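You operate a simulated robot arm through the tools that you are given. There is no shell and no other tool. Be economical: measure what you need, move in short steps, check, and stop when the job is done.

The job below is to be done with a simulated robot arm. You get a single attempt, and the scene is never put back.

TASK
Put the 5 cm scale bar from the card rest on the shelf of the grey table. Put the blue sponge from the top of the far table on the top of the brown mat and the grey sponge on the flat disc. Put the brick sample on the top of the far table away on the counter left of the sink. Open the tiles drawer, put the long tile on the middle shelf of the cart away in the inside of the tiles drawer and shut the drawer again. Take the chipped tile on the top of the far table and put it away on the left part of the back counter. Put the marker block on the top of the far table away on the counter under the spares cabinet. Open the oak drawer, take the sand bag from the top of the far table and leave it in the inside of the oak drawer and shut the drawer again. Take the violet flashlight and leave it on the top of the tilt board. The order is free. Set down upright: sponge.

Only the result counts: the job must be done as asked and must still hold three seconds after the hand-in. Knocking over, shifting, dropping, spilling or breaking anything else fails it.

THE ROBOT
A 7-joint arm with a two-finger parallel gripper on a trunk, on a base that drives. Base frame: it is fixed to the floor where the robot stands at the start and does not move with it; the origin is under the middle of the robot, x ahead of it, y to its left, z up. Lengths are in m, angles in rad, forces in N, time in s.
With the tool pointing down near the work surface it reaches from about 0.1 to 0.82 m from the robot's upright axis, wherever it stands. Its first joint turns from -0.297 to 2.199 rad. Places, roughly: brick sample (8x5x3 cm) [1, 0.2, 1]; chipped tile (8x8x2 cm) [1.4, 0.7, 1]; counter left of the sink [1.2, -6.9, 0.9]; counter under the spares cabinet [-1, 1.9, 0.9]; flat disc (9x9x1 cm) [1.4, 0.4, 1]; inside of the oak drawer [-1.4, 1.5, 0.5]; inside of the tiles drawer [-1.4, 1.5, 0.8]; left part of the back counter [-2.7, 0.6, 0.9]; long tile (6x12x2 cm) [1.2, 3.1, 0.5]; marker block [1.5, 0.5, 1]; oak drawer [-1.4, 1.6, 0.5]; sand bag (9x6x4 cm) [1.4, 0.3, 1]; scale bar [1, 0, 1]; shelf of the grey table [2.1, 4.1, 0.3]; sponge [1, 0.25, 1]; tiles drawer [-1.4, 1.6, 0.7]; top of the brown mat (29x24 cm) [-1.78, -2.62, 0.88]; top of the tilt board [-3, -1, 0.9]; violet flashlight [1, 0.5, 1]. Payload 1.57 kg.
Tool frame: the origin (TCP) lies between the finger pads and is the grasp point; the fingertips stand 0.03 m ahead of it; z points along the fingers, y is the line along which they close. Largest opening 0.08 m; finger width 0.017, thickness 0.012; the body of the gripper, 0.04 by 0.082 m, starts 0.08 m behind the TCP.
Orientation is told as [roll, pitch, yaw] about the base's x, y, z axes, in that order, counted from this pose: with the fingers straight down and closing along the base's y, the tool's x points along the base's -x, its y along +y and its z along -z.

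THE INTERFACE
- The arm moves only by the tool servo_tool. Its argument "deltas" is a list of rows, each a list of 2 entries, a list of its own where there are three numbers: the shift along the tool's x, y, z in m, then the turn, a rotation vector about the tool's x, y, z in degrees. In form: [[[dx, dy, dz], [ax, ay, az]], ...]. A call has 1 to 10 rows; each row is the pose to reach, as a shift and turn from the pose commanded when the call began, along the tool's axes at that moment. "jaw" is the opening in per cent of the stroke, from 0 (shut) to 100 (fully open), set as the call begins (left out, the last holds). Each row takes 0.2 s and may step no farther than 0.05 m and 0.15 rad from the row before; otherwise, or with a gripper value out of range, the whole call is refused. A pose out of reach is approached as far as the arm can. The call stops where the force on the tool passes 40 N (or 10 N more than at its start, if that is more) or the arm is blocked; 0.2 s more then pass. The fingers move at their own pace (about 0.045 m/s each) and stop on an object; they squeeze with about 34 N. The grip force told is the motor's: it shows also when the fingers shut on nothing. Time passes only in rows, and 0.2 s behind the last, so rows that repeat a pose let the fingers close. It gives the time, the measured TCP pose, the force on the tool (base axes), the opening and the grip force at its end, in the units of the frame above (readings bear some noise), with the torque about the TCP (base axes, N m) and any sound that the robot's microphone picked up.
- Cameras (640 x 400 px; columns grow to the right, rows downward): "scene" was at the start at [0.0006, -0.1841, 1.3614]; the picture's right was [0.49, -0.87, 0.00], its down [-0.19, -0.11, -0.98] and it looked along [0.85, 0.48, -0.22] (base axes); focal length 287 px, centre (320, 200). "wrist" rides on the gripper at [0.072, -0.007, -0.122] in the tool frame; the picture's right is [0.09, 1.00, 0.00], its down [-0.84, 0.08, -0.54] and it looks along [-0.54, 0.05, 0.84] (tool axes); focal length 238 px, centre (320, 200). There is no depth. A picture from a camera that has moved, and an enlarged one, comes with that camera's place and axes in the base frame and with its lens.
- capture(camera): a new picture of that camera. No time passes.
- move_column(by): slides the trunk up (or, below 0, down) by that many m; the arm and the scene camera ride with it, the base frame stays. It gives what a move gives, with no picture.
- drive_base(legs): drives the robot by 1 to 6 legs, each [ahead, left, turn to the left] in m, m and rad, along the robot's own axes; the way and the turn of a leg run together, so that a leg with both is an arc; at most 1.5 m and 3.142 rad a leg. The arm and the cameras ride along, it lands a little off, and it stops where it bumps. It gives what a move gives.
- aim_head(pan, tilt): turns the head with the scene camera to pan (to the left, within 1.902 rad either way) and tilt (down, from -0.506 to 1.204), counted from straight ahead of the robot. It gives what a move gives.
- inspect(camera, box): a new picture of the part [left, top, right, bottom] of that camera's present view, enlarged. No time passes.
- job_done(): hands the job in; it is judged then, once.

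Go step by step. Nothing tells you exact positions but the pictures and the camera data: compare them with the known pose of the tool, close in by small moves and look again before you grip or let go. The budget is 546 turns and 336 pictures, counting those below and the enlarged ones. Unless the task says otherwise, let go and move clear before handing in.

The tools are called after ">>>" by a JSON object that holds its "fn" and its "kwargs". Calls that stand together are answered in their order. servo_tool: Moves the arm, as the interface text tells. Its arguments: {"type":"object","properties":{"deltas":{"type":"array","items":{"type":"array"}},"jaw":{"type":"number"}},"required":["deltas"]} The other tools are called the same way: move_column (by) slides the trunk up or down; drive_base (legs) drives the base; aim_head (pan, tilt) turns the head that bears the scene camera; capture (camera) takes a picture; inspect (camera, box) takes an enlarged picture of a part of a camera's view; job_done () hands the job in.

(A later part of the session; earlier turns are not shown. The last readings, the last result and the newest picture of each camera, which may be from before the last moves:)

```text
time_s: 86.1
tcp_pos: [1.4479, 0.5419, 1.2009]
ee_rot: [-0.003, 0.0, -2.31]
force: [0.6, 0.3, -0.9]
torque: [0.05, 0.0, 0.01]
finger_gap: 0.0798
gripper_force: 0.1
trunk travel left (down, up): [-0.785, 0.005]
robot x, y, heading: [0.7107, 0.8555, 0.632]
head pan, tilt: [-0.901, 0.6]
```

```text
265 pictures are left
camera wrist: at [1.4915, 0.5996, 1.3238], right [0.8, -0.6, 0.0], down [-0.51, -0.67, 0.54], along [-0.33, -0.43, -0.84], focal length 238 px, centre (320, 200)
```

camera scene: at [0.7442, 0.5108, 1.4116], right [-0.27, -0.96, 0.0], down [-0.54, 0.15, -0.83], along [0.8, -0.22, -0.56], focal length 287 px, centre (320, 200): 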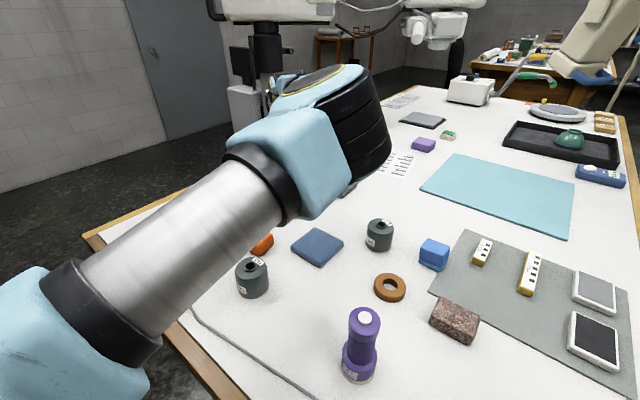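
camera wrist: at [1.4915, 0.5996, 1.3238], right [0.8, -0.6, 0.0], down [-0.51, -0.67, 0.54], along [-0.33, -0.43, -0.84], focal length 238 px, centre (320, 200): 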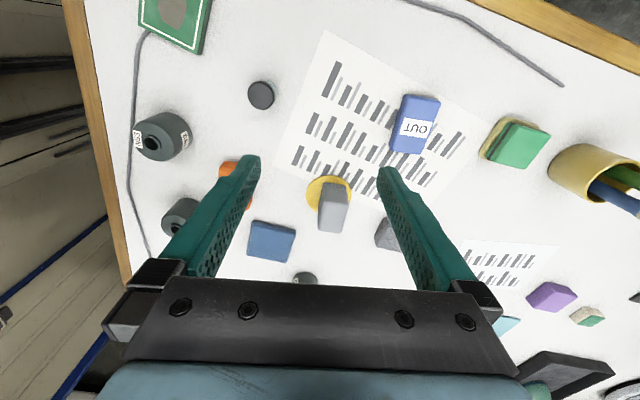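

That works. Moving over the marker block.

>>> {"fn": "servo_tool", "kwargs": {"deltas": [[[-0.004, 0.045, 0.02], [0, 0, 2]], [[-0.009, 0.09, 0.05], [0, 0, 3.5]], [[-0.0133, 0.134, 0.08], [0, 0, 3.5]]]}}

>>> {"fn": "capture", "kwargs": {"camera": "wrist"}}

```text
refused: row 2 steps farther than a row can; nothing moved
```

```text
264 pictures are left
camera wrist: at [1.4915, 0.5996, 1.3238], right [0.8, -0.6, 0.0], down [-0.51, -0.67, 0.54], along [-0.33, -0.43, -0.84], focal length 238 px, centre (320, 200)
```

wrist: 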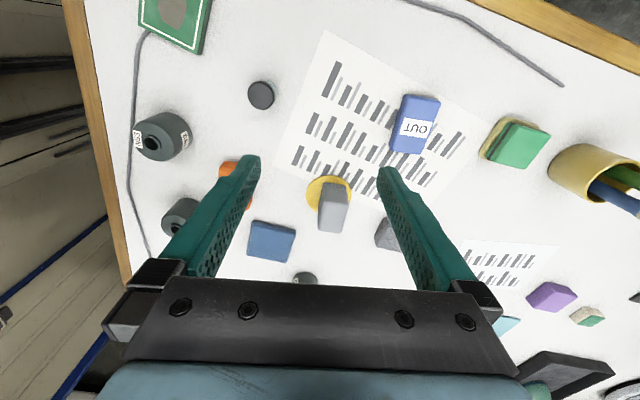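

>>> {"fn": "servo_tool", "kwargs": {"deltas": [[[-0.004, 0.045, 0.0], [0, 0, 2]], [[-0.009, 0.09, 0.0], [0, 0, 3.5]], [[-0.0133, 0.134, 0.0], [0, 0, 3.5]], [[-0.0133, 0.134, 0.04], [0, 0, 3.5]], [[-0.0133, 0.134, 0.08], [0, 0, 3.5]]]}}

>>> {"fn": "capture", "kwargs": {"camera": "wrist"}}

```text
time_s: 87.3
tcp_pos: [1.5371, 0.4449, 1.119]
ee_rot: [-0.006, 0.001, -2.364]
force: [-0.3, 0.3, 0.1]
torque: [-0.05, 0.02, -0.01]
finger_gap: 0.0801
gripper_force: 0.1
out of reach, approached as far as the arm can: row 3
trunk travel left (down, up): [-0.785, 0.005]
robot x, y, heading: [0.7116, 0.8571, 0.635]
head pan, tilt: [-0.901, 0.6]
```

```text
263 pictures are left
camera wrist: at [1.5837, 0.5008, 1.2422], right [0.76, -0.65, 0.0], down [-0.54, -0.64, 0.54], along [-0.35, -0.41, -0.84], focal length 238 px, centre (320, 200)
```

wrist: 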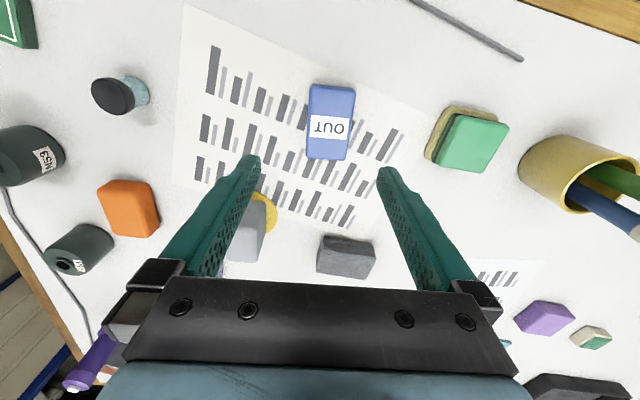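

>>> {"fn": "servo_tool", "kwargs": {"deltas": [[[0, 0.01, 0.0], [0, 0, 0]], [[0, 0.01, 0.045], [0, 0, 0]], [[0, 0.01, 0.09], [0, 0, 0]], [[0, 0.01, 0.125], [0, 0, 0]], [[0, 0.01, 0.134], [0, 0, 0]]]}}

>>> {"fn": "capture", "kwargs": {"camera": "wrist"}}

```text
time_s: 88.5
tcp_pos: [1.5455, 0.4372, 0.9876]
ee_rot: [-0.003, 0.002, -2.369]
force: [1.0, -0.3, -0.1]
torque: [0.01, -0.01, 0.03]
finger_gap: 0.0799
gripper_force: 0.1
trunk travel left (down, up): [-0.785, 0.005]
robot x, y, heading: [0.7132, 0.8565, 0.637]
head pan, tilt: [-0.901, 0.6]
```

```text
262 pictures are left
camera wrist: at [1.5924, 0.4916, 1.1089], right [0.76, -0.65, 0.0], down [-0.54, -0.64, 0.54], along [-0.35, -0.41, -0.84], focal length 238 px, centre (320, 200)
```

wrist: 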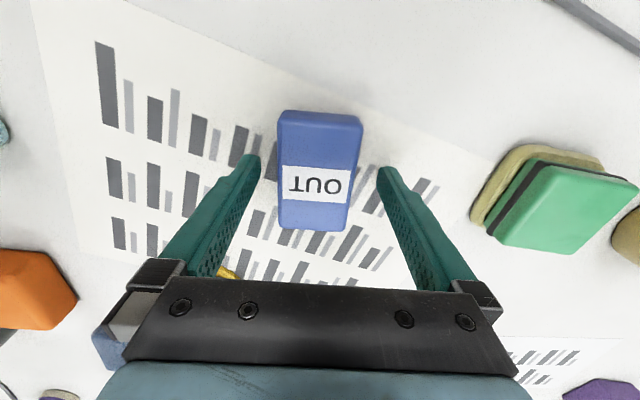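

>>> {"fn": "servo_tool", "kwargs": {"deltas": [[[0, -0.002, 0.006], [0, 0, 0]], [[0, -0.002, 0.011], [0, 0, 0]]]}}

>>> {"fn": "servo_tool", "kwargs": {"deltas": [[[0, 0, 0], [0, 0, 0]], [[0, 0, 0], [0, 0, 0]], [[0, 0, 0], [0, 0, 0]], [[0, 0, 0], [0, 0, 0]]], "jaw": 0}}

>>> {"fn": "servo_tool", "kwargs": {"deltas": [[[0, 0, -0.03], [0, 0, 0]], [[0, 0, -0.07], [0, 0, 0]], [[0, 0, -0.11], [0, 0, 0]], [[0, 0, -0.15], [0, 0, 0]]]}}

>>> {"fn": "capture", "kwargs": {"camera": "wrist"}}

```text
time_s: 89.1
tcp_pos: [1.5438, 0.4374, 0.98]
ee_rot: [0.0, 0.004, -2.367]
force: [3.8, -1.2, 23.9]
torque: [0.44, 0.63, 0.19]
finger_gap: 0.0792
gripper_force: 0.1
trunk travel left (down, up): [-0.785, 0.005]
robot x, y, heading: [0.7146, 0.8556, 0.633]
head pan, tilt: [-0.901, 0.6]
```

```text
time_s: 90.2
tcp_pos: [1.5434, 0.4365, 0.98]
ee_rot: [0.003, 0.004, -2.37]
force: [-0.4, 0.3, 13.8]
torque: [0.23, 0.38, -0.01]
finger_gap: 0.049
gripper_force: 34.0
trunk travel left (down, up): [-0.785, 0.005]
robot x, y, heading: [0.7124, 0.8558, 0.635]
head pan, tilt: [-0.901, 0.6]
stopped in row 4: the force on the tool passed its limit at 40 N (the readings are from after the stop); the commanded pose is now the measured one
```

```text
time_s: 91.2
tcp_pos: [1.5444, 0.4356, 1.1274]
ee_rot: [-0.003, 0.003, -2.369]
force: [0.7, -0.2, -0.4]
torque: [0.02, 0.01, 0.03]
finger_gap: 0.0487
gripper_force: 33.9
trunk travel left (down, up): [-0.785, 0.005]
robot x, y, heading: [0.712, 0.8542, 0.643]
head pan, tilt: [-0.901, 0.6]
```

```text
261 pictures are left
camera wrist: at [1.5903, 0.4916, 1.2508], right [0.76, -0.65, 0.0], down [-0.54, -0.64, 0.54], along [-0.35, -0.41, -0.84], focal length 238 px, centre (320, 200)
```

wrist: 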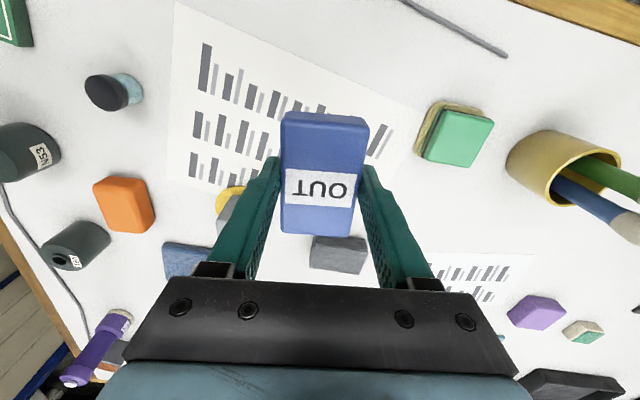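

Table contact tells the top is at z≈0.95; the marker block is held (4.9 cm). The whole room is turned ~36°, with a cabinet row along the far left wall holding the spares counter and drawers. I'll fold the arm in and back off from the table.

>>> {"fn": "servo_tool", "kwargs": {"deltas": [[[0.006, -0.036, -0.02], [0, 0, 0]], [[0.012, -0.075, -0.04], [0, 0, 0]], [[0.018, -0.115, -0.06], [0, 0, 0]], [[0.024, -0.16, -0.07], [0, 0, 0]], [[0.03, -0.205, -0.07], [0, 0, 0]], [[0.036, -0.25, -0.07], [0, 0, 0]], [[0.042, -0.29, -0.07], [0, 0, 0]], [[0.048, -0.326, -0.07], [0, 0, 0]]]}}

>>> {"fn": "drive_base", "kwargs": {"legs": [[0, 0.45, 0], [0, 0, 1.5708]]}}

>>> {"fn": "aim_head", "kwargs": {"pan": 0.0, "tilt": 0.2}}

>>> {"fn": "capture", "kwargs": {"camera": "scene"}}

```text
time_s: 93.0
tcp_pos: [1.351, 0.7062, 1.1983]
ee_rot: [-0.001, 0.001, -2.369]
force: [0.2, -0.2, -1.0]
torque: [0.04, 0.03, 0.01]
finger_gap: 0.0489
gripper_force: 34.3
trunk travel left (down, up): [-0.785, 0.005]
robot x, y, heading: [0.7074, 0.8554, 0.637]
head pan, tilt: [-0.901, 0.6]
```

```text
time_s: 99.6
tcp_pos: [0.5888, 1.8638, 1.198]
ee_rot: [-0.001, 0.004, -0.796]
force: [-0.4, -0.2, -0.3]
torque: [-0.03, -0.02, 0.0]
finger_gap: 0.0487
gripper_force: 33.8
trunk travel left (down, up): [-0.785, 0.005]
robot x, y, heading: [0.4382, 1.2305, 2.202]
head pan, tilt: [-0.901, 0.6]
```

```text
time_s: 100.8
tcp_pos: [0.5875, 1.8662, 1.1982]
ee_rot: [-0.001, 0.001, -0.796]
force: [0.2, 0.1, -1.0]
torque: [-0.03, 0.02, -0.01]
finger_gap: 0.0488
gripper_force: 33.8
trunk travel left (down, up): [-0.785, 0.005]
robot x, y, heading: [0.4373, 1.227, 2.202]
head pan, tilt: [0.0, 0.201]
```

```text
260 pictures are left
camera scene: at [0.614, 1.3731, 1.4482], right [0.81, 0.59, 0.0], down [0.12, -0.16, -0.98], along [-0.58, 0.79, -0.2], focal length 287 px, centre (320, 200)
```

scene: 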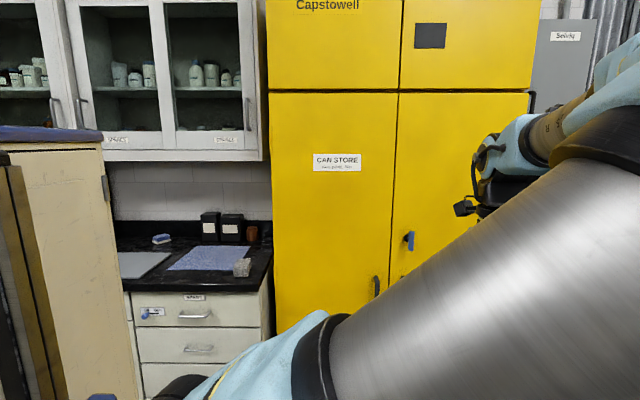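

The spares cabinet and its counter are visible to the left of the yellow cabinet. I'll slide left and look closer.

>>> {"fn": "drive_base", "kwargs": {"legs": [[0, 0.6, 0]]}}

>>> {"fn": "aim_head", "kwargs": {"pan": 0.0, "tilt": 0.45}}

>>> {"fn": "capture", "kwargs": {"camera": "scene"}}

>>> {"fn": "capture", "kwargs": {"camera": "wrist"}}

```text
time_s: 104.1
tcp_pos: [0.1134, 1.5164, 1.1977]
ee_rot: [-0.003, 0.001, -0.802]
force: [0.0, 0.8, 0.4]
torque: [-0.04, 0.01, -0.05]
finger_gap: 0.049
gripper_force: 34.5
trunk travel left (down, up): [-0.785, 0.005]
robot x, y, heading: [-0.0402, 0.8799, 2.199]
head pan, tilt: [0.0, 0.201]
```

```text
time_s: 104.9
tcp_pos: [0.1139, 1.5158, 1.1981]
ee_rot: [-0.001, 0.003, -0.799]
force: [0.3, 0.1, -0.5]
torque: [-0.02, 0.02, 0.02]
finger_gap: 0.0488
gripper_force: 34.1
trunk travel left (down, up): [-0.785, 0.005]
robot x, y, heading: [-0.0429, 0.8756, 2.2]
head pan, tilt: [0.0, 0.45]
```

```text
259 pictures are left
camera scene: at [0.1386, 1.0221, 1.4251], right [0.81, 0.59, 0.0], down [0.26, -0.35, -0.9], along [-0.53, 0.73, -0.43], focal length 287 px, centre (320, 200)
```

scene: 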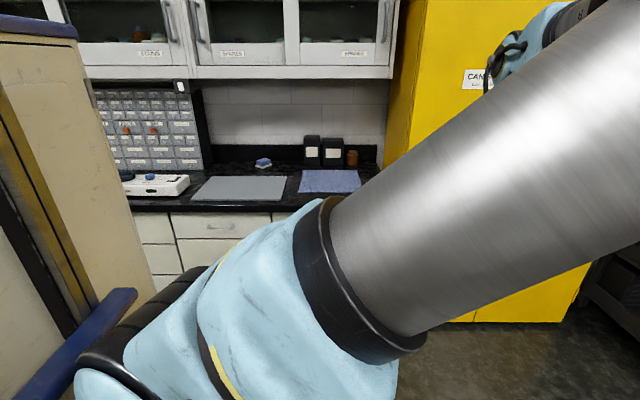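

```text
258 pictures are left
camera wrist: at [0.0588, 1.5632, 1.3203], right [0.65, 0.76, 0.0], down [0.64, -0.55, 0.54], along [0.41, -0.35, -0.84], focal length 238 px, centre (320, 200)
```

wrist: 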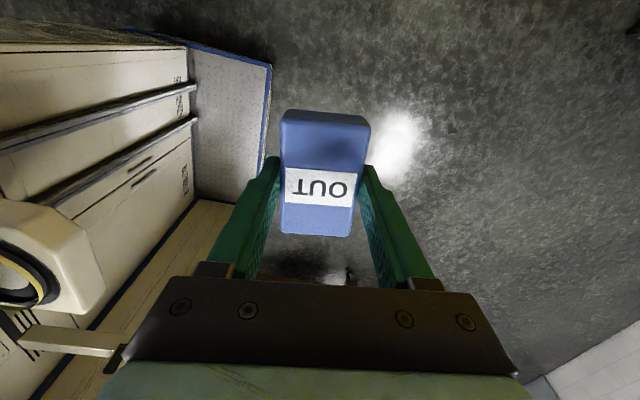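

>>> {"fn": "drive_base", "kwargs": {"legs": [[0.35, 0.15, 0]]}}

>>> {"fn": "aim_head", "kwargs": {"pan": 0.0, "tilt": 0.7}}

>>> {"fn": "capture", "kwargs": {"camera": "scene"}}

>>> {"fn": "aim_head", "kwargs": {"pan": 0.0, "tilt": 0.0}}

>>> {"fn": "capture", "kwargs": {"camera": "scene"}}

```text
time_s: 107.3
tcp_pos: [-0.2112, 1.706, 1.1972]
ee_rot: [-0.002, 0.001, -0.8]
force: [0.1, -0.5, -0.3]
torque: [0.01, 0.01, 0.05]
finger_gap: 0.049
gripper_force: 34.1
trunk travel left (down, up): [-0.785, 0.005]
robot x, y, heading: [-0.3626, 1.0682, 2.205]
head pan, tilt: [0.0, 0.45]
```

```text
time_s: 108.0
tcp_pos: [-0.2108, 1.7063, 1.1972]
ee_rot: [-0.001, 0.0, -0.799]
force: [-0.1, 0.7, -0.3]
torque: [-0.01, 0.02, 0.0]
finger_gap: 0.0486
gripper_force: 34.0
trunk travel left (down, up): [-0.785, 0.005]
robot x, y, heading: [-0.3657, 1.0712, 2.203]
head pan, tilt: [0.0, 0.7]
```

```text
257 pictures are left
camera scene: at [-0.1813, 1.2074, 1.4029], right [0.81, 0.59, 0.0], down [0.38, -0.52, -0.77], along [-0.45, 0.62, -0.64], focal length 287 px, centre (320, 200)
```

scene: 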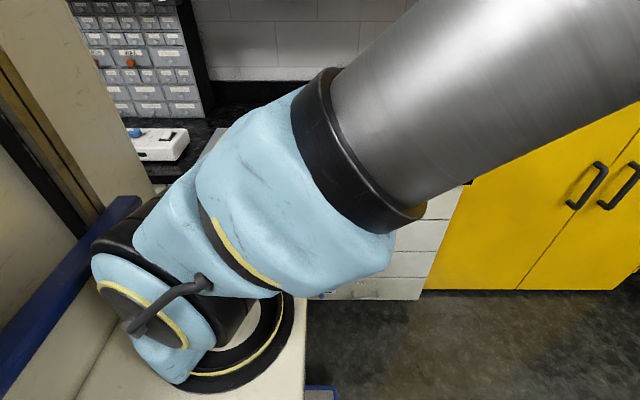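

```text
time_s: 109.1
tcp_pos: [-0.2113, 1.7068, 1.1979]
ee_rot: [-0.003, -0.001, -0.799]
force: [-0.6, 0.9, -1.4]
torque: [0.0, -0.06, -0.01]
finger_gap: 0.0487
gripper_force: 33.9
trunk travel left (down, up): [-0.785, 0.005]
robot x, y, heading: [-0.3625, 1.0659, 2.205]
head pan, tilt: [0.0, 0.0]
```

```text
256 pictures are left
camera scene: at [-0.1843, 1.2115, 1.4666], right [0.81, 0.59, 0.0], down [0.0, 0.0, -1.0], along [-0.59, 0.81, 0.0], focal length 287 px, centre (320, 200)
```

scene: 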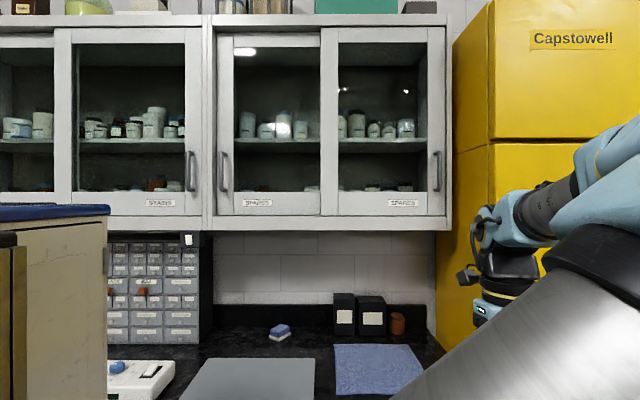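

>>> {"fn": "inspect", "kwargs": {"camera": "scene", "box": [250, 310, 310, 350]}}

>>> {"fn": "inspect", "kwargs": {"camera": "scene", "box": [100, 250, 460, 400]}}

```text
10.00 times, centred on (280, 330) of scene
camera zoom: at [-0.1843, 1.2115, 1.4666], right [0.81, 0.59, 0.0], down [0.0, 0.0, -1.0], along [-0.59, 0.81, 0.0], focal length 2872 px, centre (720, -1100)
```

zoom: 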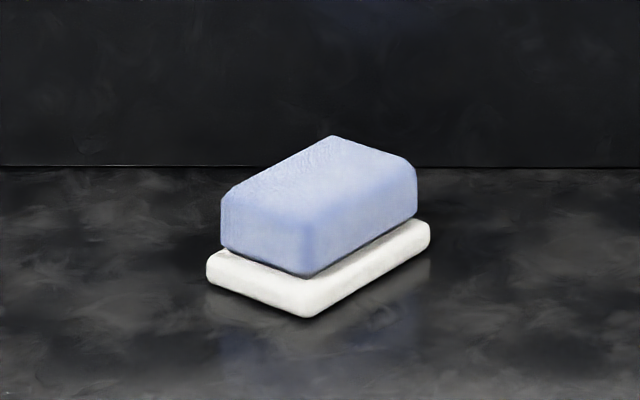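

```text
1.78 times, centred on (280, 325) of scene
camera zoom: at [-0.1843, 1.2115, 1.4666], right [0.81, 0.59, 0.0], down [0.0, 0.0, -1.0], along [-0.59, 0.81, 0.0], focal length 510 px, centre (391, -22)
```

zoom: 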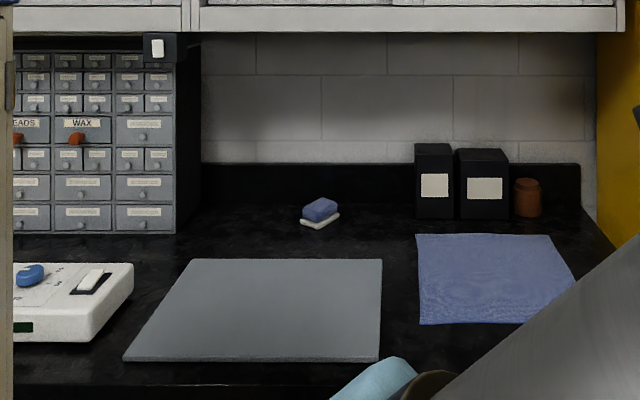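

There is free black counter behind the grey mat, near (-1.11, 1.93). I'll move left and in, lower the trunk a bit, then reach with the block's long side along the counter.

>>> {"fn": "drive_base", "kwargs": {"legs": [[0, 0.2, 0], [0.21, 0, 0]]}}

>>> {"fn": "servo_tool", "kwargs": {"deltas": [[[0, 0, 0], [0, 0, -8.2]], [[0, 0, 0], [0, 0, -16.4]], [[0, 0, 0], [0, 0, -24.6]], [[0, 0, 0], [0, 0, -32.8]], [[0, 0, 0], [0, 0, -41]], [[0, 0, 0], [0, 0, -49.2]], [[0, 0, 0], [0, 0, -57.4]], [[0, 0, 0], [0, 0, -65.6]], [[0, 0, 0], [0, 0, -73.8]], [[0, 0, 0], [0, 0, -82]]]}}

>>> {"fn": "capture", "kwargs": {"camera": "wrist"}}

```text
time_s: 112.0
tcp_pos: [-0.4971, 1.7565, 1.1974]
ee_rot: [-0.003, 0.003, -0.799]
force: [0.0, -0.2, -0.8]
torque: [0.01, -0.01, 0.0]
finger_gap: 0.0487
gripper_force: 34.1
trunk travel left (down, up): [-0.785, 0.005]
robot x, y, heading: [-0.646, 1.1176, 2.2]
head pan, tilt: [0.0, 0.0]
```

```text
time_s: 114.2
tcp_pos: [-0.4964, 1.7561, 1.1965]
ee_rot: [0.002, 0.003, 0.636]
force: [0.8, -0.3, -0.5]
torque: [-0.02, 0.01, 0.0]
finger_gap: 0.0488
gripper_force: 34.1
trunk travel left (down, up): [-0.785, 0.005]
robot x, y, heading: [-0.651, 1.1168, 2.205]
head pan, tilt: [0.0, 0.0]
```

```text
253 pictures are left
camera wrist: at [-0.551, 1.7088, 1.3202], right [-0.66, 0.75, 0.0], down [0.63, 0.56, 0.54], along [0.4, 0.36, -0.84], focal length 238 px, centre (320, 200)
```

wrist: 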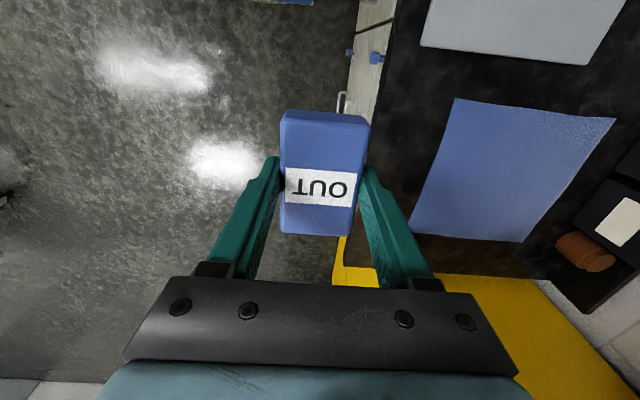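

Lowering the trunk so the hand passes under the wall cabinet, then reaching diagonally to the spot.

>>> {"fn": "move_column", "kwargs": {"by": -0.14}}

>>> {"fn": "servo_tool", "kwargs": {"deltas": [[[0.028, 0.036, 0], [0, 0, 0]], [[0.056, 0.072, 0], [0, 0, 0]], [[0.084, 0.108, 0], [0, 0, 0]], [[0.112, 0.144, 0], [0, 0, 0]], [[0.14, 0.18, 0], [0, 0, 0]], [[0.168, 0.217, 0], [0, 0, 0]], [[0.195, 0.252, 0], [0, 0, 0]]]}}

>>> {"fn": "capture", "kwargs": {"camera": "wrist"}}

>>> {"fn": "capture", "kwargs": {"camera": "scene"}}

```text
time_s: 115.8
tcp_pos: [-0.4967, 1.7568, 1.0578]
ee_rot: [0.002, 0.004, 0.632]
force: [-0.6, 0.0, 0.3]
torque: [-0.03, 0.02, 0.0]
finger_gap: 0.049
gripper_force: 33.6
trunk travel left (down, up): [-0.645, 0.145]
robot x, y, heading: [-0.6457, 1.1175, 2.204]
head pan, tilt: [0.0, 0.0]
```

```text
time_s: 117.4
tcp_pos: [-0.8035, 1.8428, 1.0603]
ee_rot: [0.0, 0.003, 0.63]
force: [-0.8, 0.5, -0.3]
torque: [0.01, 0.07, 0.0]
finger_gap: 0.0485
gripper_force: 34.1
trunk travel left (down, up): [-0.645, 0.145]
robot x, y, heading: [-0.6519, 1.1148, 2.203]
head pan, tilt: [0.0, 0.0]
```

```text
252 pictures are left
camera wrist: at [-0.8581, 1.7961, 1.1823], right [-0.66, 0.75, 0.0], down [0.63, 0.56, 0.54], along [0.4, 0.36, -0.84], focal length 238 px, centre (320, 200)
```

wrist: 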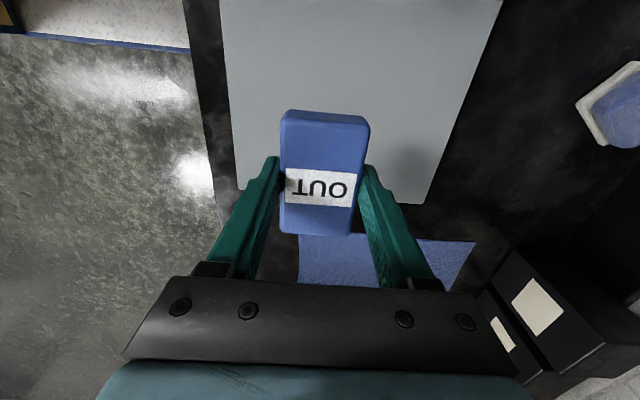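

```text
251 pictures are left
camera scene: at [-0.4695, 1.2607, 1.3267], right [0.81, 0.59, 0.0], down [0.0, 0.0, -1.0], along [-0.59, 0.81, 0.0], focal length 287 px, centre (320, 200)
```

scene: 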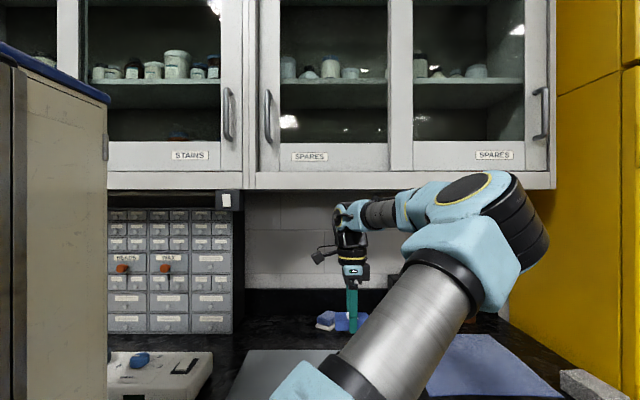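

The soap sits at u≈-0.70 and the SPARES doors reach far enough left, so I'll aim at (-1.107, 1.945), staying low under the cabinet.

>>> {"fn": "servo_tool", "kwargs": {"deltas": [[[0, 0, 0.04], [0, 0, 0]], [[0, 0, 0.07], [0, 0, 0]], [[0.027, 0.037, 0.07], [0, 0, 0]], [[0.053, 0.075, 0.07], [0, 0, 0]], [[0.08, 0.112, 0.07], [0, 0, 0]], [[0.106, 0.149, 0.07], [0, 0, 0]], [[0.132, 0.187, 0.07], [0, 0, 0]], [[0.159, 0.224, 0.07], [0, 0, 0]], [[0.185, 0.261, 0.07], [0, 0, 0]]]}}

>>> {"fn": "capture", "kwargs": {"camera": "wrist"}}

>>> {"fn": "capture", "kwargs": {"camera": "scene"}}

```text
time_s: 119.4
tcp_pos: [-1.0796, 1.9275, 0.9854]
ee_rot: [0.0, 0.0, 0.634]
force: [-0.3, -0.6, -0.1]
torque: [0.04, -0.06, 0.01]
finger_gap: 0.0488
gripper_force: 34.0
out of reach, approached as far as the arm can: row 9
trunk travel left (down, up): [-0.645, 0.145]
robot x, y, heading: [-0.6464, 1.1192, 2.201]
head pan, tilt: [0.0, 0.0]
```

```text
250 pictures are left
camera wrist: at [-1.1344, 1.8806, 1.1072], right [-0.66, 0.75, 0.0], down [0.63, 0.56, 0.54], along [0.4, 0.36, -0.84], focal length 238 px, centre (320, 200)
```

wrist: 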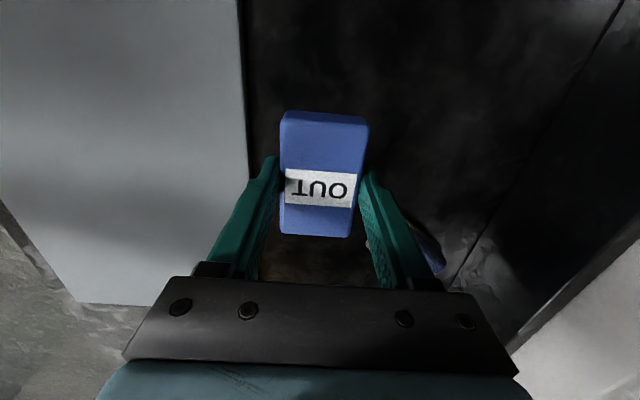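

```text
249 pictures are left
camera scene: at [-0.4707, 1.2609, 1.3268], right [0.81, 0.59, 0.0], down [0.0, 0.0, -1.0], along [-0.59, 0.81, 0.0], focal length 287 px, centre (320, 200)
```

scene: 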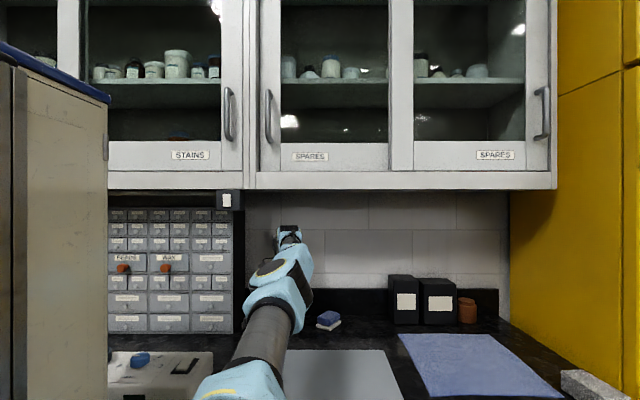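

Now over bare counter behind the mat. Lowering until contact.

>>> {"fn": "servo_tool", "kwargs": {"deltas": [[[0, 0, 0.015], [0, 0, 0]], [[0, 0, 0.03], [0, 0, 0]], [[0, 0, 0.038], [0, 0, 0]], [[0, 0, 0.044], [0, 0, 0]]]}}

>>> {"fn": "capture", "kwargs": {"camera": "wrist"}}

```text
time_s: 120.4
tcp_pos: [-1.0774, 1.9285, 0.9437]
ee_rot: [0.003, 0.002, 0.631]
force: [-0.2, 0.7, -0.6]
torque: [0.02, -0.03, 0.02]
finger_gap: 0.0491
gripper_force: 34.4
trunk travel left (down, up): [-0.645, 0.145]
robot x, y, heading: [-0.6544, 1.1184, 2.205]
head pan, tilt: [0.0, 0.0]
```

```text
248 pictures are left
camera wrist: at [-1.1319, 1.8813, 1.0649], right [-0.66, 0.75, 0.0], down [0.63, 0.56, 0.54], along [0.4, 0.36, -0.84], focal length 238 px, centre (320, 200)
```

wrist: 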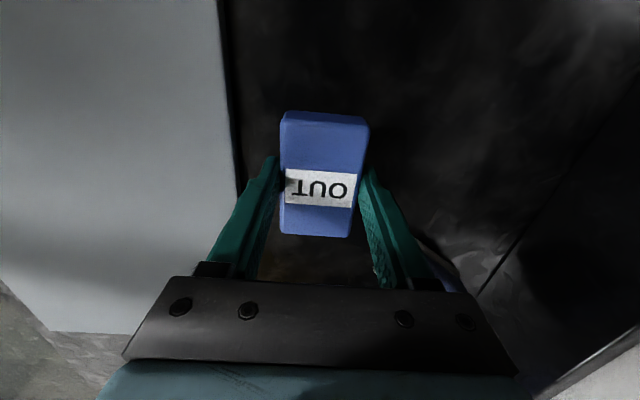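

>>> {"fn": "servo_tool", "kwargs": {"deltas": [[[0, 0, 0.005], [0, 0, 0]], [[0, 0, 0.009], [0, 0, 0]], [[0, 0, 0.013], [0, 0, 0]], [[0, 0, 0.016], [0, 0, 0]]]}}

```text
time_s: 121.4
tcp_pos: [-1.0783, 1.9281, 0.9256]
ee_rot: [0.001, 0.004, 0.632]
force: [-0.3, -0.2, 0.8]
torque: [0.0, -0.01, 0.0]
finger_gap: 0.0489
gripper_force: 34.1
trunk travel left (down, up): [-0.645, 0.145]
robot x, y, heading: [-0.6475, 1.1168, 2.204]
head pan, tilt: [0.0, 0.0]
```

>>> {"fn": "servo_tool", "kwargs": {"deltas": [[[0, 0, 0.003], [0, 0, 0]], [[0, 0, 0.006], [0, 0, 0]], [[0, 0, 0.009], [0, 0, 0]], [[0, 0, 0.012], [0, 0, 0]]]}}

>>> {"fn": "capture", "kwargs": {"camera": "wrist"}}

```text
time_s: 122.4
tcp_pos: [-1.078, 1.9287, 0.9156]
ee_rot: [0.002, 0.003, 0.633]
force: [0.1, 0.2, 0.1]
torque: [-0.02, 0.01, 0.01]
finger_gap: 0.0485
gripper_force: 34.0
trunk travel left (down, up): [-0.645, 0.145]
robot x, y, heading: [-0.6482, 1.1197, 2.198]
head pan, tilt: [0.0, 0.0]
```

```text
247 pictures are left
camera wrist: at [-1.1319, 1.8812, 1.038], right [-0.66, 0.75, 0.0], down [0.63, 0.56, 0.54], along [0.4, 0.36, -0.84], focal length 238 px, centre (320, 200)
```

wrist: 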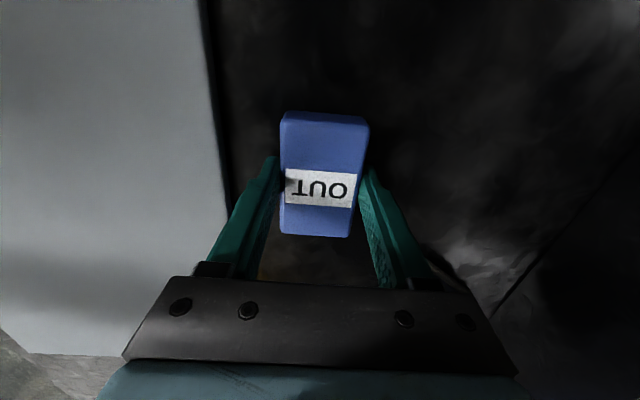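

>>> {"fn": "servo_tool", "kwargs": {"deltas": [[[0, 0, 0.003], [0, 0, 0]], [[0, 0, 0.006], [0, 0, 0]], [[0, 0, 0.009], [0, 0, 0]], [[0, 0, 0.012], [0, 0, 0]], [[0, 0, 0.015], [0, 0, 0]], [[0, 0, 0.018], [0, 0, 0]]]}}

```text
time_s: 123.5
tcp_pos: [-1.0775, 1.928, 0.9102]
ee_rot: [0.01, 0.0, 0.632]
force: [7.9, -9.4, 15.9]
torque: [-0.65, -0.58, 0.01]
finger_gap: 0.0489
gripper_force: 33.7
trunk travel left (down, up): [-0.645, 0.145]
robot x, y, heading: [-0.6504, 1.1178, 2.202]
head pan, tilt: [0.0, 0.0]
stopped in row 5: the force on the tool passed its limit at 44 N (the readings are from after the stop); the commanded pose is now the measured one
```

Contact with the counter at z≈0.88. Releasing partly and lifting.

>>> {"fn": "servo_tool", "kwargs": {"deltas": [[[0, 0, -0.001], [0, 0, 0]], [[0, 0, -0.001], [0, 0, 0]], [[0, 0, -0.001], [0, 0, 0]]], "jaw": 78}}

>>> {"fn": "servo_tool", "kwargs": {"deltas": [[[0, 0, -0.03], [0, 0, 0]], [[0, 0, -0.06], [0, 0, 0]], [[0, 0, -0.09], [0, 0, 0]]]}}

>>> {"fn": "capture", "kwargs": {"camera": "wrist"}}

```text
time_s: 124.3
tcp_pos: [-1.0786, 1.9289, 0.9107]
ee_rot: [0.009, 0.003, 0.629]
force: [-8.5, 10.4, 21.2]
torque: [-0.23, -0.19, -0.01]
finger_gap: 0.0513
gripper_force: 0.0
trunk travel left (down, up): [-0.645, 0.145]
robot x, y, heading: [-0.6498, 1.1193, 2.206]
head pan, tilt: [0.0, 0.0]
```

```text
time_s: 125.1
tcp_pos: [-1.0788, 1.9292, 1.0]
ee_rot: [0.006, -0.001, 0.629]
force: [0.6, 1.7, -0.6]
torque: [-0.02, 0.02, -0.02]
finger_gap: 0.0625
gripper_force: 0.0
trunk travel left (down, up): [-0.645, 0.145]
robot x, y, heading: [-0.6502, 1.1198, 2.201]
head pan, tilt: [0.0, 0.0]
```

```text
246 pictures are left
camera wrist: at [-1.1318, 1.8816, 1.1223], right [-0.66, 0.75, 0.01], down [0.63, 0.55, 0.54], along [0.4, 0.36, -0.84], focal length 238 px, centre (320, 200)
```

wrist: 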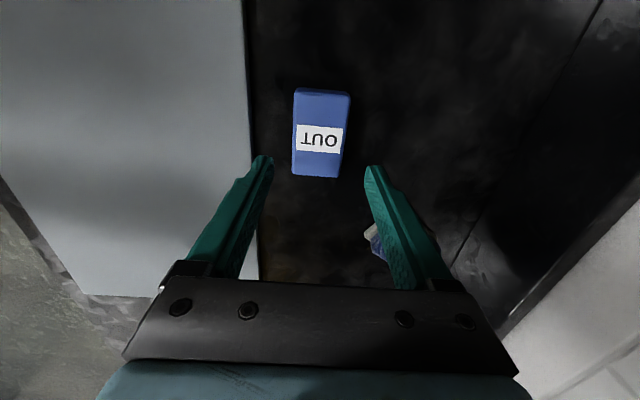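

The marker block is placed and the mat hasn't moved. I'll withdraw the arm along the same way and back off to view the drawers.

>>> {"fn": "servo_tool", "kwargs": {"deltas": [[[-0.025, -0.035, 0], [0, 0, 0]], [[-0.05, -0.07, 0], [0, 0, 0]], [[-0.075, -0.105, 0], [0, 0, 0]], [[-0.1, -0.14, -0.01], [0, 0, 0]], [[-0.125, -0.175, -0.03], [0, 0, 0]], [[-0.15, -0.21, -0.05], [0, 0, 0]], [[-0.175, -0.245, -0.07], [0, 0, 0]], [[-0.2, -0.28, -0.09], [0, 0, 0]], [[-0.225, -0.315, -0.11], [0, 0, 0]]]}}

>>> {"fn": "servo_tool", "kwargs": {"deltas": [[[-0.03, -0.035, 0], [0, 0, 8]], [[-0.06, -0.07, 0], [0, 0, 16]], [[-0.09, -0.105, 0], [0, 0, 24]], [[-0.12, -0.14, 0], [0, 0, 32]], [[-0.15, -0.175, 0], [0, 0, 40]]]}}

>>> {"fn": "drive_base", "kwargs": {"legs": [[-0.45, 0, 0], [0, 0.45, 0]]}}

>>> {"fn": "aim_head", "kwargs": {"pan": 0.0, "tilt": 0.6}}

>>> {"fn": "capture", "kwargs": {"camera": "scene"}}

```text
time_s: 127.1
tcp_pos: [-0.7088, 1.808, 1.1055]
ee_rot: [0.007, 0.001, 0.634]
force: [0.0, 0.0, -0.8]
torque: [-0.03, -0.03, 0.01]
finger_gap: 0.0623
gripper_force: 0.1
trunk travel left (down, up): [-0.645, 0.145]
robot x, y, heading: [-0.651, 1.1145, 2.202]
head pan, tilt: [0.0, 0.0]
```

```text
time_s: 128.3
tcp_pos: [-0.4881, 1.7541, 1.1045]
ee_rot: [0.005, 0.005, -0.069]
force: [-0.1, -0.4, 0.6]
torque: [-0.01, -0.03, 0.01]
finger_gap: 0.0624
gripper_force: 0.0
trunk travel left (down, up): [-0.645, 0.145]
robot x, y, heading: [-0.6519, 1.1152, 2.201]
head pan, tilt: [0.0, 0.0]
```

```text
time_s: 133.3
tcp_pos: [-0.5851, 1.1237, 1.1039]
ee_rot: [0.004, 0.004, -0.076]
force: [-0.4, -0.4, -0.5]
torque: [0.03, 0.0, 0.0]
finger_gap: 0.0626
gripper_force: 0.1
trunk travel left (down, up): [-0.645, 0.145]
robot x, y, heading: [-0.7548, 0.4836, 2.197]
head pan, tilt: [0.0, 0.0]
```

```text
time_s: 134.3
tcp_pos: [-0.5854, 1.123, 1.1037]
ee_rot: [0.005, 0.005, -0.074]
force: [-0.5, -0.5, -0.4]
torque: [-0.01, 0.0, -0.01]
finger_gap: 0.0625
gripper_force: 0.1
trunk travel left (down, up): [-0.645, 0.145]
robot x, y, heading: [-0.7494, 0.486, 2.197]
head pan, tilt: [0.0, 0.6]
```

```text
245 pictures are left
camera scene: at [-0.5711, 0.6288, 1.2716], right [0.81, 0.58, 0.0], down [0.33, -0.46, -0.83], along [-0.48, 0.67, -0.56], focal length 287 px, centre (320, 200)
```

scene: 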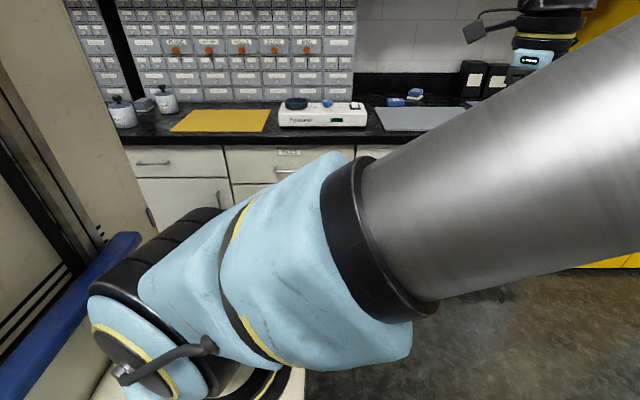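

The arm hides the drawers. I'll turn so my right side faces the cabinet row, which gives the camera a free view.

>>> {"fn": "drive_base", "kwargs": {"legs": [[0, 0, 1.5708]]}}

>>> {"fn": "aim_head", "kwargs": {"pan": -1.5, "tilt": 0.4}}

>>> {"fn": "capture", "kwargs": {"camera": "scene"}}

```text
time_s: 138.5
tcp_pos: [-1.3864, 0.6587, 1.1044]
ee_rot: [0.007, 0.006, 1.489]
force: [-1.1, -0.2, 0.4]
torque: [-0.03, -0.01, 0.0]
finger_gap: 0.0624
gripper_force: 0.1
trunk travel left (down, up): [-0.645, 0.145]
robot x, y, heading: [-0.751, 0.486, -2.521]
head pan, tilt: [0.0, 0.6]
```

```text
time_s: 140.1
tcp_pos: [-1.3868, 0.658, 1.1048]
ee_rot: [0.004, 0.005, 1.488]
force: [0.3, 1.1, -0.1]
torque: [-0.01, 0.02, -0.03]
finger_gap: 0.0623
gripper_force: 0.2
trunk travel left (down, up): [-0.645, 0.145]
robot x, y, heading: [-0.7507, 0.4861, -2.528]
head pan, tilt: [-1.499, 0.4]
```

```text
244 pictures are left
camera scene: at [-0.8797, 0.7929, 1.2897], right [0.77, 0.64, 0.0], down [0.25, -0.3, -0.92], along [-0.59, 0.71, -0.39], focal length 287 px, centre (320, 200)
```

scene: 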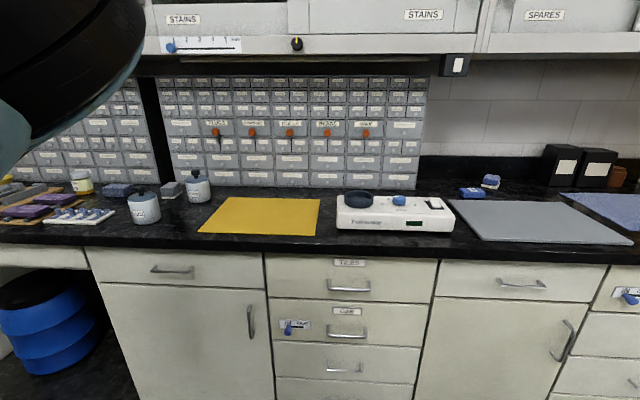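

>>> {"fn": "inspect", "kwargs": {"camera": "scene", "box": [255, 245, 445, 400]}}

>>> {"fn": "inspect", "kwargs": {"camera": "scene", "box": [255, 300, 345, 350]}}

>>> {"fn": "inspect", "kwargs": {"camera": "scene", "box": [150, 20, 320, 70]}}

```text
2.58 times, centred on (350, 322) of scene
camera zoom: at [-0.8797, 0.7929, 1.2897], right [0.77, 0.64, 0.0], down [0.25, -0.3, -0.92], along [-0.59, 0.71, -0.39], focal length 741 px, centre (243, -116)
```

zoom: 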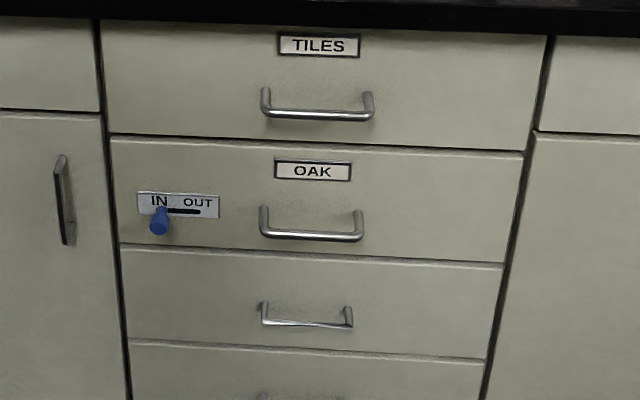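

```text
7.11 times, centred on (300, 325) of scene
camera zoom: at [-0.8797, 0.7929, 1.2897], right [0.77, 0.64, 0.0], down [0.25, -0.3, -0.92], along [-0.59, 0.71, -0.39], focal length 2042 px, centre (462, -689)
```

zoom: 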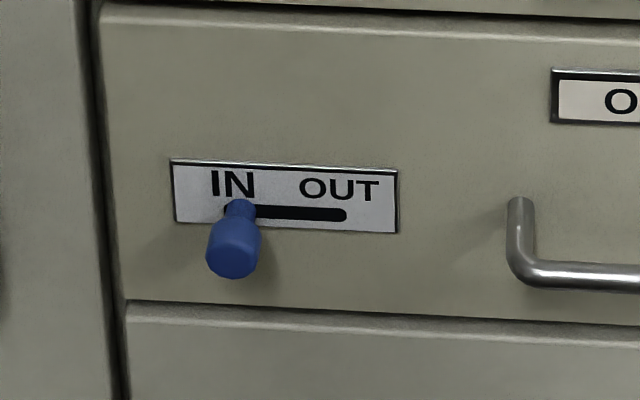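

```text
3.76 times, centred on (235, 45) of scene
camera zoom: at [-0.8797, 0.7929, 1.2897], right [0.77, 0.64, 0.0], down [0.25, -0.3, -0.92], along [-0.59, 0.71, -0.39], focal length 1081 px, centre (640, 784)
```

zoom: 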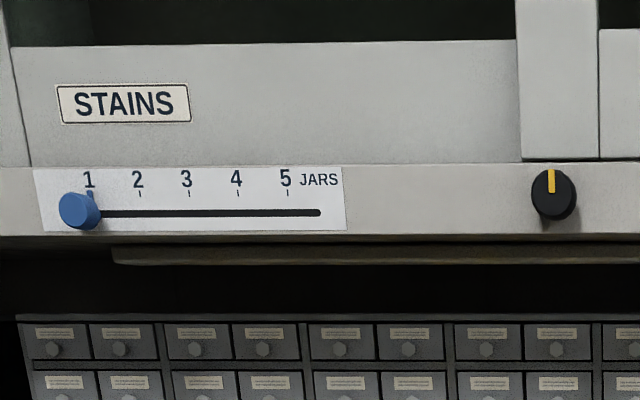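

The TILES drawer (handle z≈0.74) and the OAK drawer below (handle z≈0.56, with an IN/OUT slide lock at IN) are plain to see. I'll lower the trunk and turn the tool horizontal towards the drawer faces, closing vertically.

>>> {"fn": "servo_tool", "kwargs": {"deltas": [[[0, 0, 0], [0, 0, 8.2]], [[0, 0, 0], [0, 0, 16.4]], [[0, 0, 0], [0, 0, 24.6]], [[0, 0, 0], [0, 0, 32.8]], [[0, 0, 0], [0, 0, 41]], [[0, 0, 0], [0, 0, 49]]]}}

>>> {"fn": "move_column", "kwargs": {"by": -0.3}}

>>> {"fn": "servo_tool", "kwargs": {"deltas": [[[0, 0, 0], [-8, 0, 0]], [[0, 0, 0], [-16, 0, 0]], [[0, 0, 0], [-24, 0, 0]], [[0, 0, 0], [-32, 0, 0]], [[0, 0, 0], [-40, 0, 0]], [[0, 0, 0], [-48, 0, 0]], [[0, 0, 0], [-56, 0, 0]], [[0, 0, 0], [-64, 0, 0]], [[0, 0, 0], [-72, 0, 0]], [[0, 0, 0], [-80, 0, 0]]]}}

>>> {"fn": "servo_tool", "kwargs": {"deltas": [[[0, 0, 0], [-5, 0, 0]], [[0, 0, 0], [-10, 0, 0]]]}}

>>> {"fn": "capture", "kwargs": {"camera": "wrist"}}

>>> {"fn": "capture", "kwargs": {"camera": "scene"}}

```text
time_s: 141.5
tcp_pos: [-1.3862, 0.659, 1.1038]
ee_rot: [-0.002, 0.007, 0.631]
force: [0.0, 0.2, -0.7]
torque: [0.02, 0.03, -0.03]
finger_gap: 0.0623
gripper_force: 0.2
trunk travel left (down, up): [-0.645, 0.145]
robot x, y, heading: [-0.752, 0.4874, -2.517]
head pan, tilt: [-1.499, 0.4]
```

```text
time_s: 144.5
tcp_pos: [-1.3861, 0.6588, 0.8035]
ee_rot: [-0.002, 0.007, 0.633]
force: [0.0, 0.0, 0.7]
torque: [0.01, 0.02, 0.0]
finger_gap: 0.0626
gripper_force: 0.1
trunk travel left (down, up): [-0.345, 0.445]
robot x, y, heading: [-0.7522, 0.4894, -2.519]
head pan, tilt: [-1.499, 0.4]
```

```text
time_s: 146.7
tcp_pos: [-1.3871, 0.6581, 0.804]
ee_rot: [1.397, 0.009, 0.637]
force: [0.4, -0.3, 0.0]
torque: [-0.01, 0.02, -0.01]
finger_gap: 0.0623
gripper_force: 0.1
trunk travel left (down, up): [-0.345, 0.445]
robot x, y, heading: [-0.7531, 0.4857, -2.522]
head pan, tilt: [-1.499, 0.4]
```

```text
time_s: 147.3
tcp_pos: [-1.386, 0.6586, 0.8043]
ee_rot: [1.572, 0.007, 0.633]
force: [0.1, 0.4, -0.3]
torque: [0.0, 0.01, 0.0]
finger_gap: 0.0623
gripper_force: 0.0
trunk travel left (down, up): [-0.345, 0.445]
robot x, y, heading: [-0.7492, 0.4915, -2.523]
head pan, tilt: [-1.499, 0.4]
```

```text
240 pictures are left
camera wrist: at [-1.373, 0.5185, 0.7987], right [-0.07, -0.05, 1.0], down [1.0, 0.06, 0.07], along [-0.06, 1.0, 0.05], focal length 238 px, centre (320, 200)
```

wrist: 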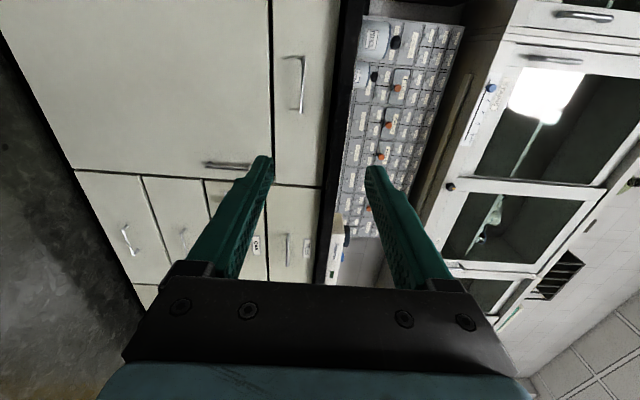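

```text
239 pictures are left
camera scene: at [-0.8796, 0.7929, 0.9898], right [0.77, 0.64, 0.0], down [0.25, -0.3, -0.92], along [-0.59, 0.71, -0.39], focal length 287 px, centre (320, 200)
```

scene: 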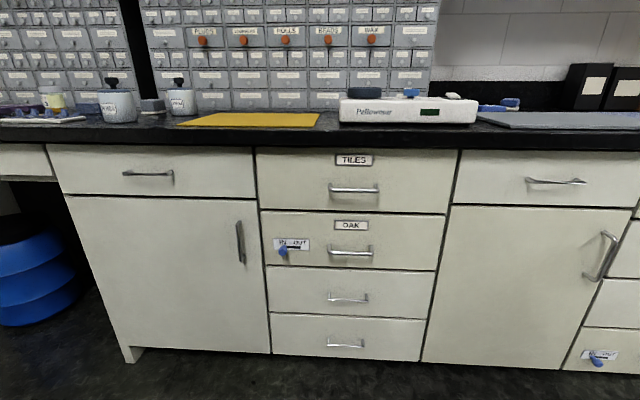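

Triangulated: TILES handle ≈(-1.22,1.33,0.75), OAK handle ≈(-1.22,1.33,0.58). I'll back up so the arm is abreast of them and lower the trunk.

>>> {"fn": "drive_base", "kwargs": {"legs": [[-0.3, 0, 0]]}}

>>> {"fn": "move_column", "kwargs": {"by": -0.2}}

>>> {"fn": "capture", "kwargs": {"camera": "wrist"}}

>>> {"fn": "capture", "kwargs": {"camera": "scene"}}

```text
time_s: 149.4
tcp_pos: [-1.1424, 0.8349, 0.8047]
ee_rot: [1.568, 0.007, 0.626]
force: [0.8, -0.3, -0.6]
torque: [0.03, 0.02, 0.0]
finger_gap: 0.0624
gripper_force: 0.0
trunk travel left (down, up): [-0.345, 0.445]
robot x, y, heading: [-0.5059, 0.6584, -2.534]
head pan, tilt: [-1.499, 0.4]
```

```text
time_s: 151.6
tcp_pos: [-1.142, 0.8344, 0.6041]
ee_rot: [1.568, 0.007, 0.624]
force: [-0.5, 0.3, 0.0]
torque: [0.0, -0.01, -0.01]
finger_gap: 0.0626
gripper_force: 0.0
trunk travel left (down, up): [-0.145, 0.645]
robot x, y, heading: [-0.5108, 0.658, -2.534]
head pan, tilt: [-1.499, 0.4]
```

```text
238 pictures are left
camera wrist: at [-1.129, 0.6944, 0.5988], right [-0.07, -0.05, 1.0], down [1.0, 0.05, 0.07], along [-0.06, 1.0, 0.04], focal length 238 px, centre (320, 200)
```

wrist: 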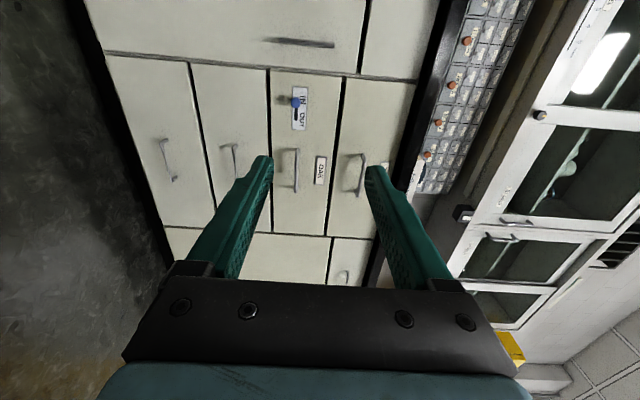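

```text
237 pictures are left
camera scene: at [-0.6338, 0.9656, 0.7898], right [0.78, 0.63, 0.0], down [0.25, -0.3, -0.92], along [-0.58, 0.71, -0.39], focal length 287 px, centre (320, 200)
```

scene: 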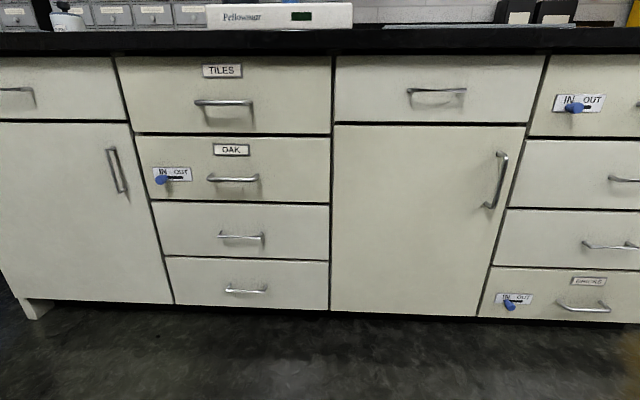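

>>> {"fn": "servo_tool", "kwargs": {"deltas": [[[-0.03, -0.005, 0.035], [0, 0, 0]], [[-0.06, -0.01, 0.07], [0, 0, 0]], [[-0.09, -0.015, 0.105], [0, 0, 0]], [[-0.12, -0.02, 0.14], [0, 0, 0]], [[-0.15, -0.025, 0.18], [0, 0, 0]], [[-0.18, -0.03, 0.215], [0, 0, 0]], [[-0.205, -0.034, 0.25], [0, 0, 0]], [[-0.226, -0.034, 0.284], [0, 0, 0]]]}}

>>> {"fn": "capture", "kwargs": {"camera": "wrist"}}

>>> {"fn": "capture", "kwargs": {"camera": "scene"}}

```text
refused: row 5 steps farther than a row can; nothing moved
```

```text
236 pictures are left
camera wrist: at [-1.129, 0.6944, 0.5988], right [-0.07, -0.05, 1.0], down [1.0, 0.05, 0.07], along [-0.06, 1.0, 0.04], focal length 238 px, centre (320, 200)
```

wrist: 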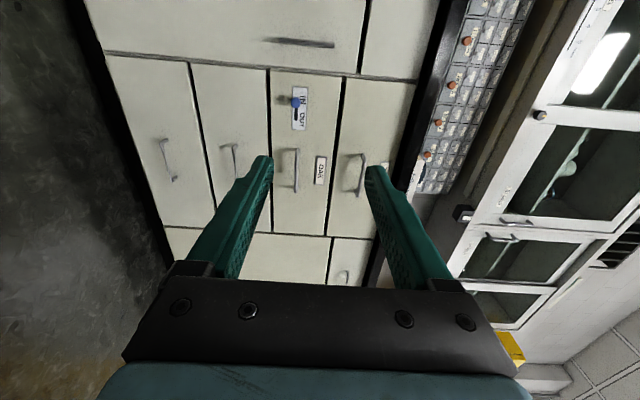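

```text
235 pictures are left
camera scene: at [-0.6338, 0.9656, 0.7898], right [0.78, 0.63, 0.0], down [0.25, -0.3, -0.92], along [-0.58, 0.71, -0.39], focal length 287 px, centre (320, 200)
```

scene: 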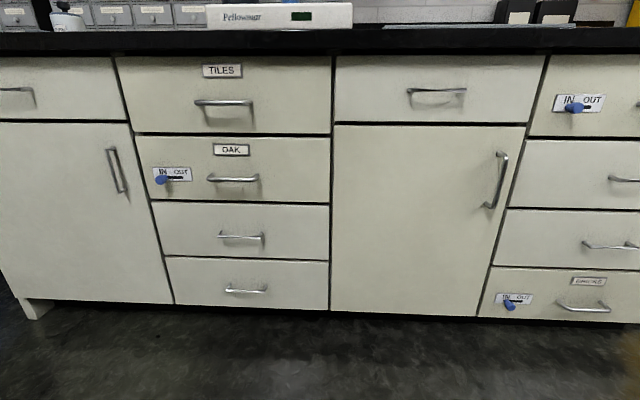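

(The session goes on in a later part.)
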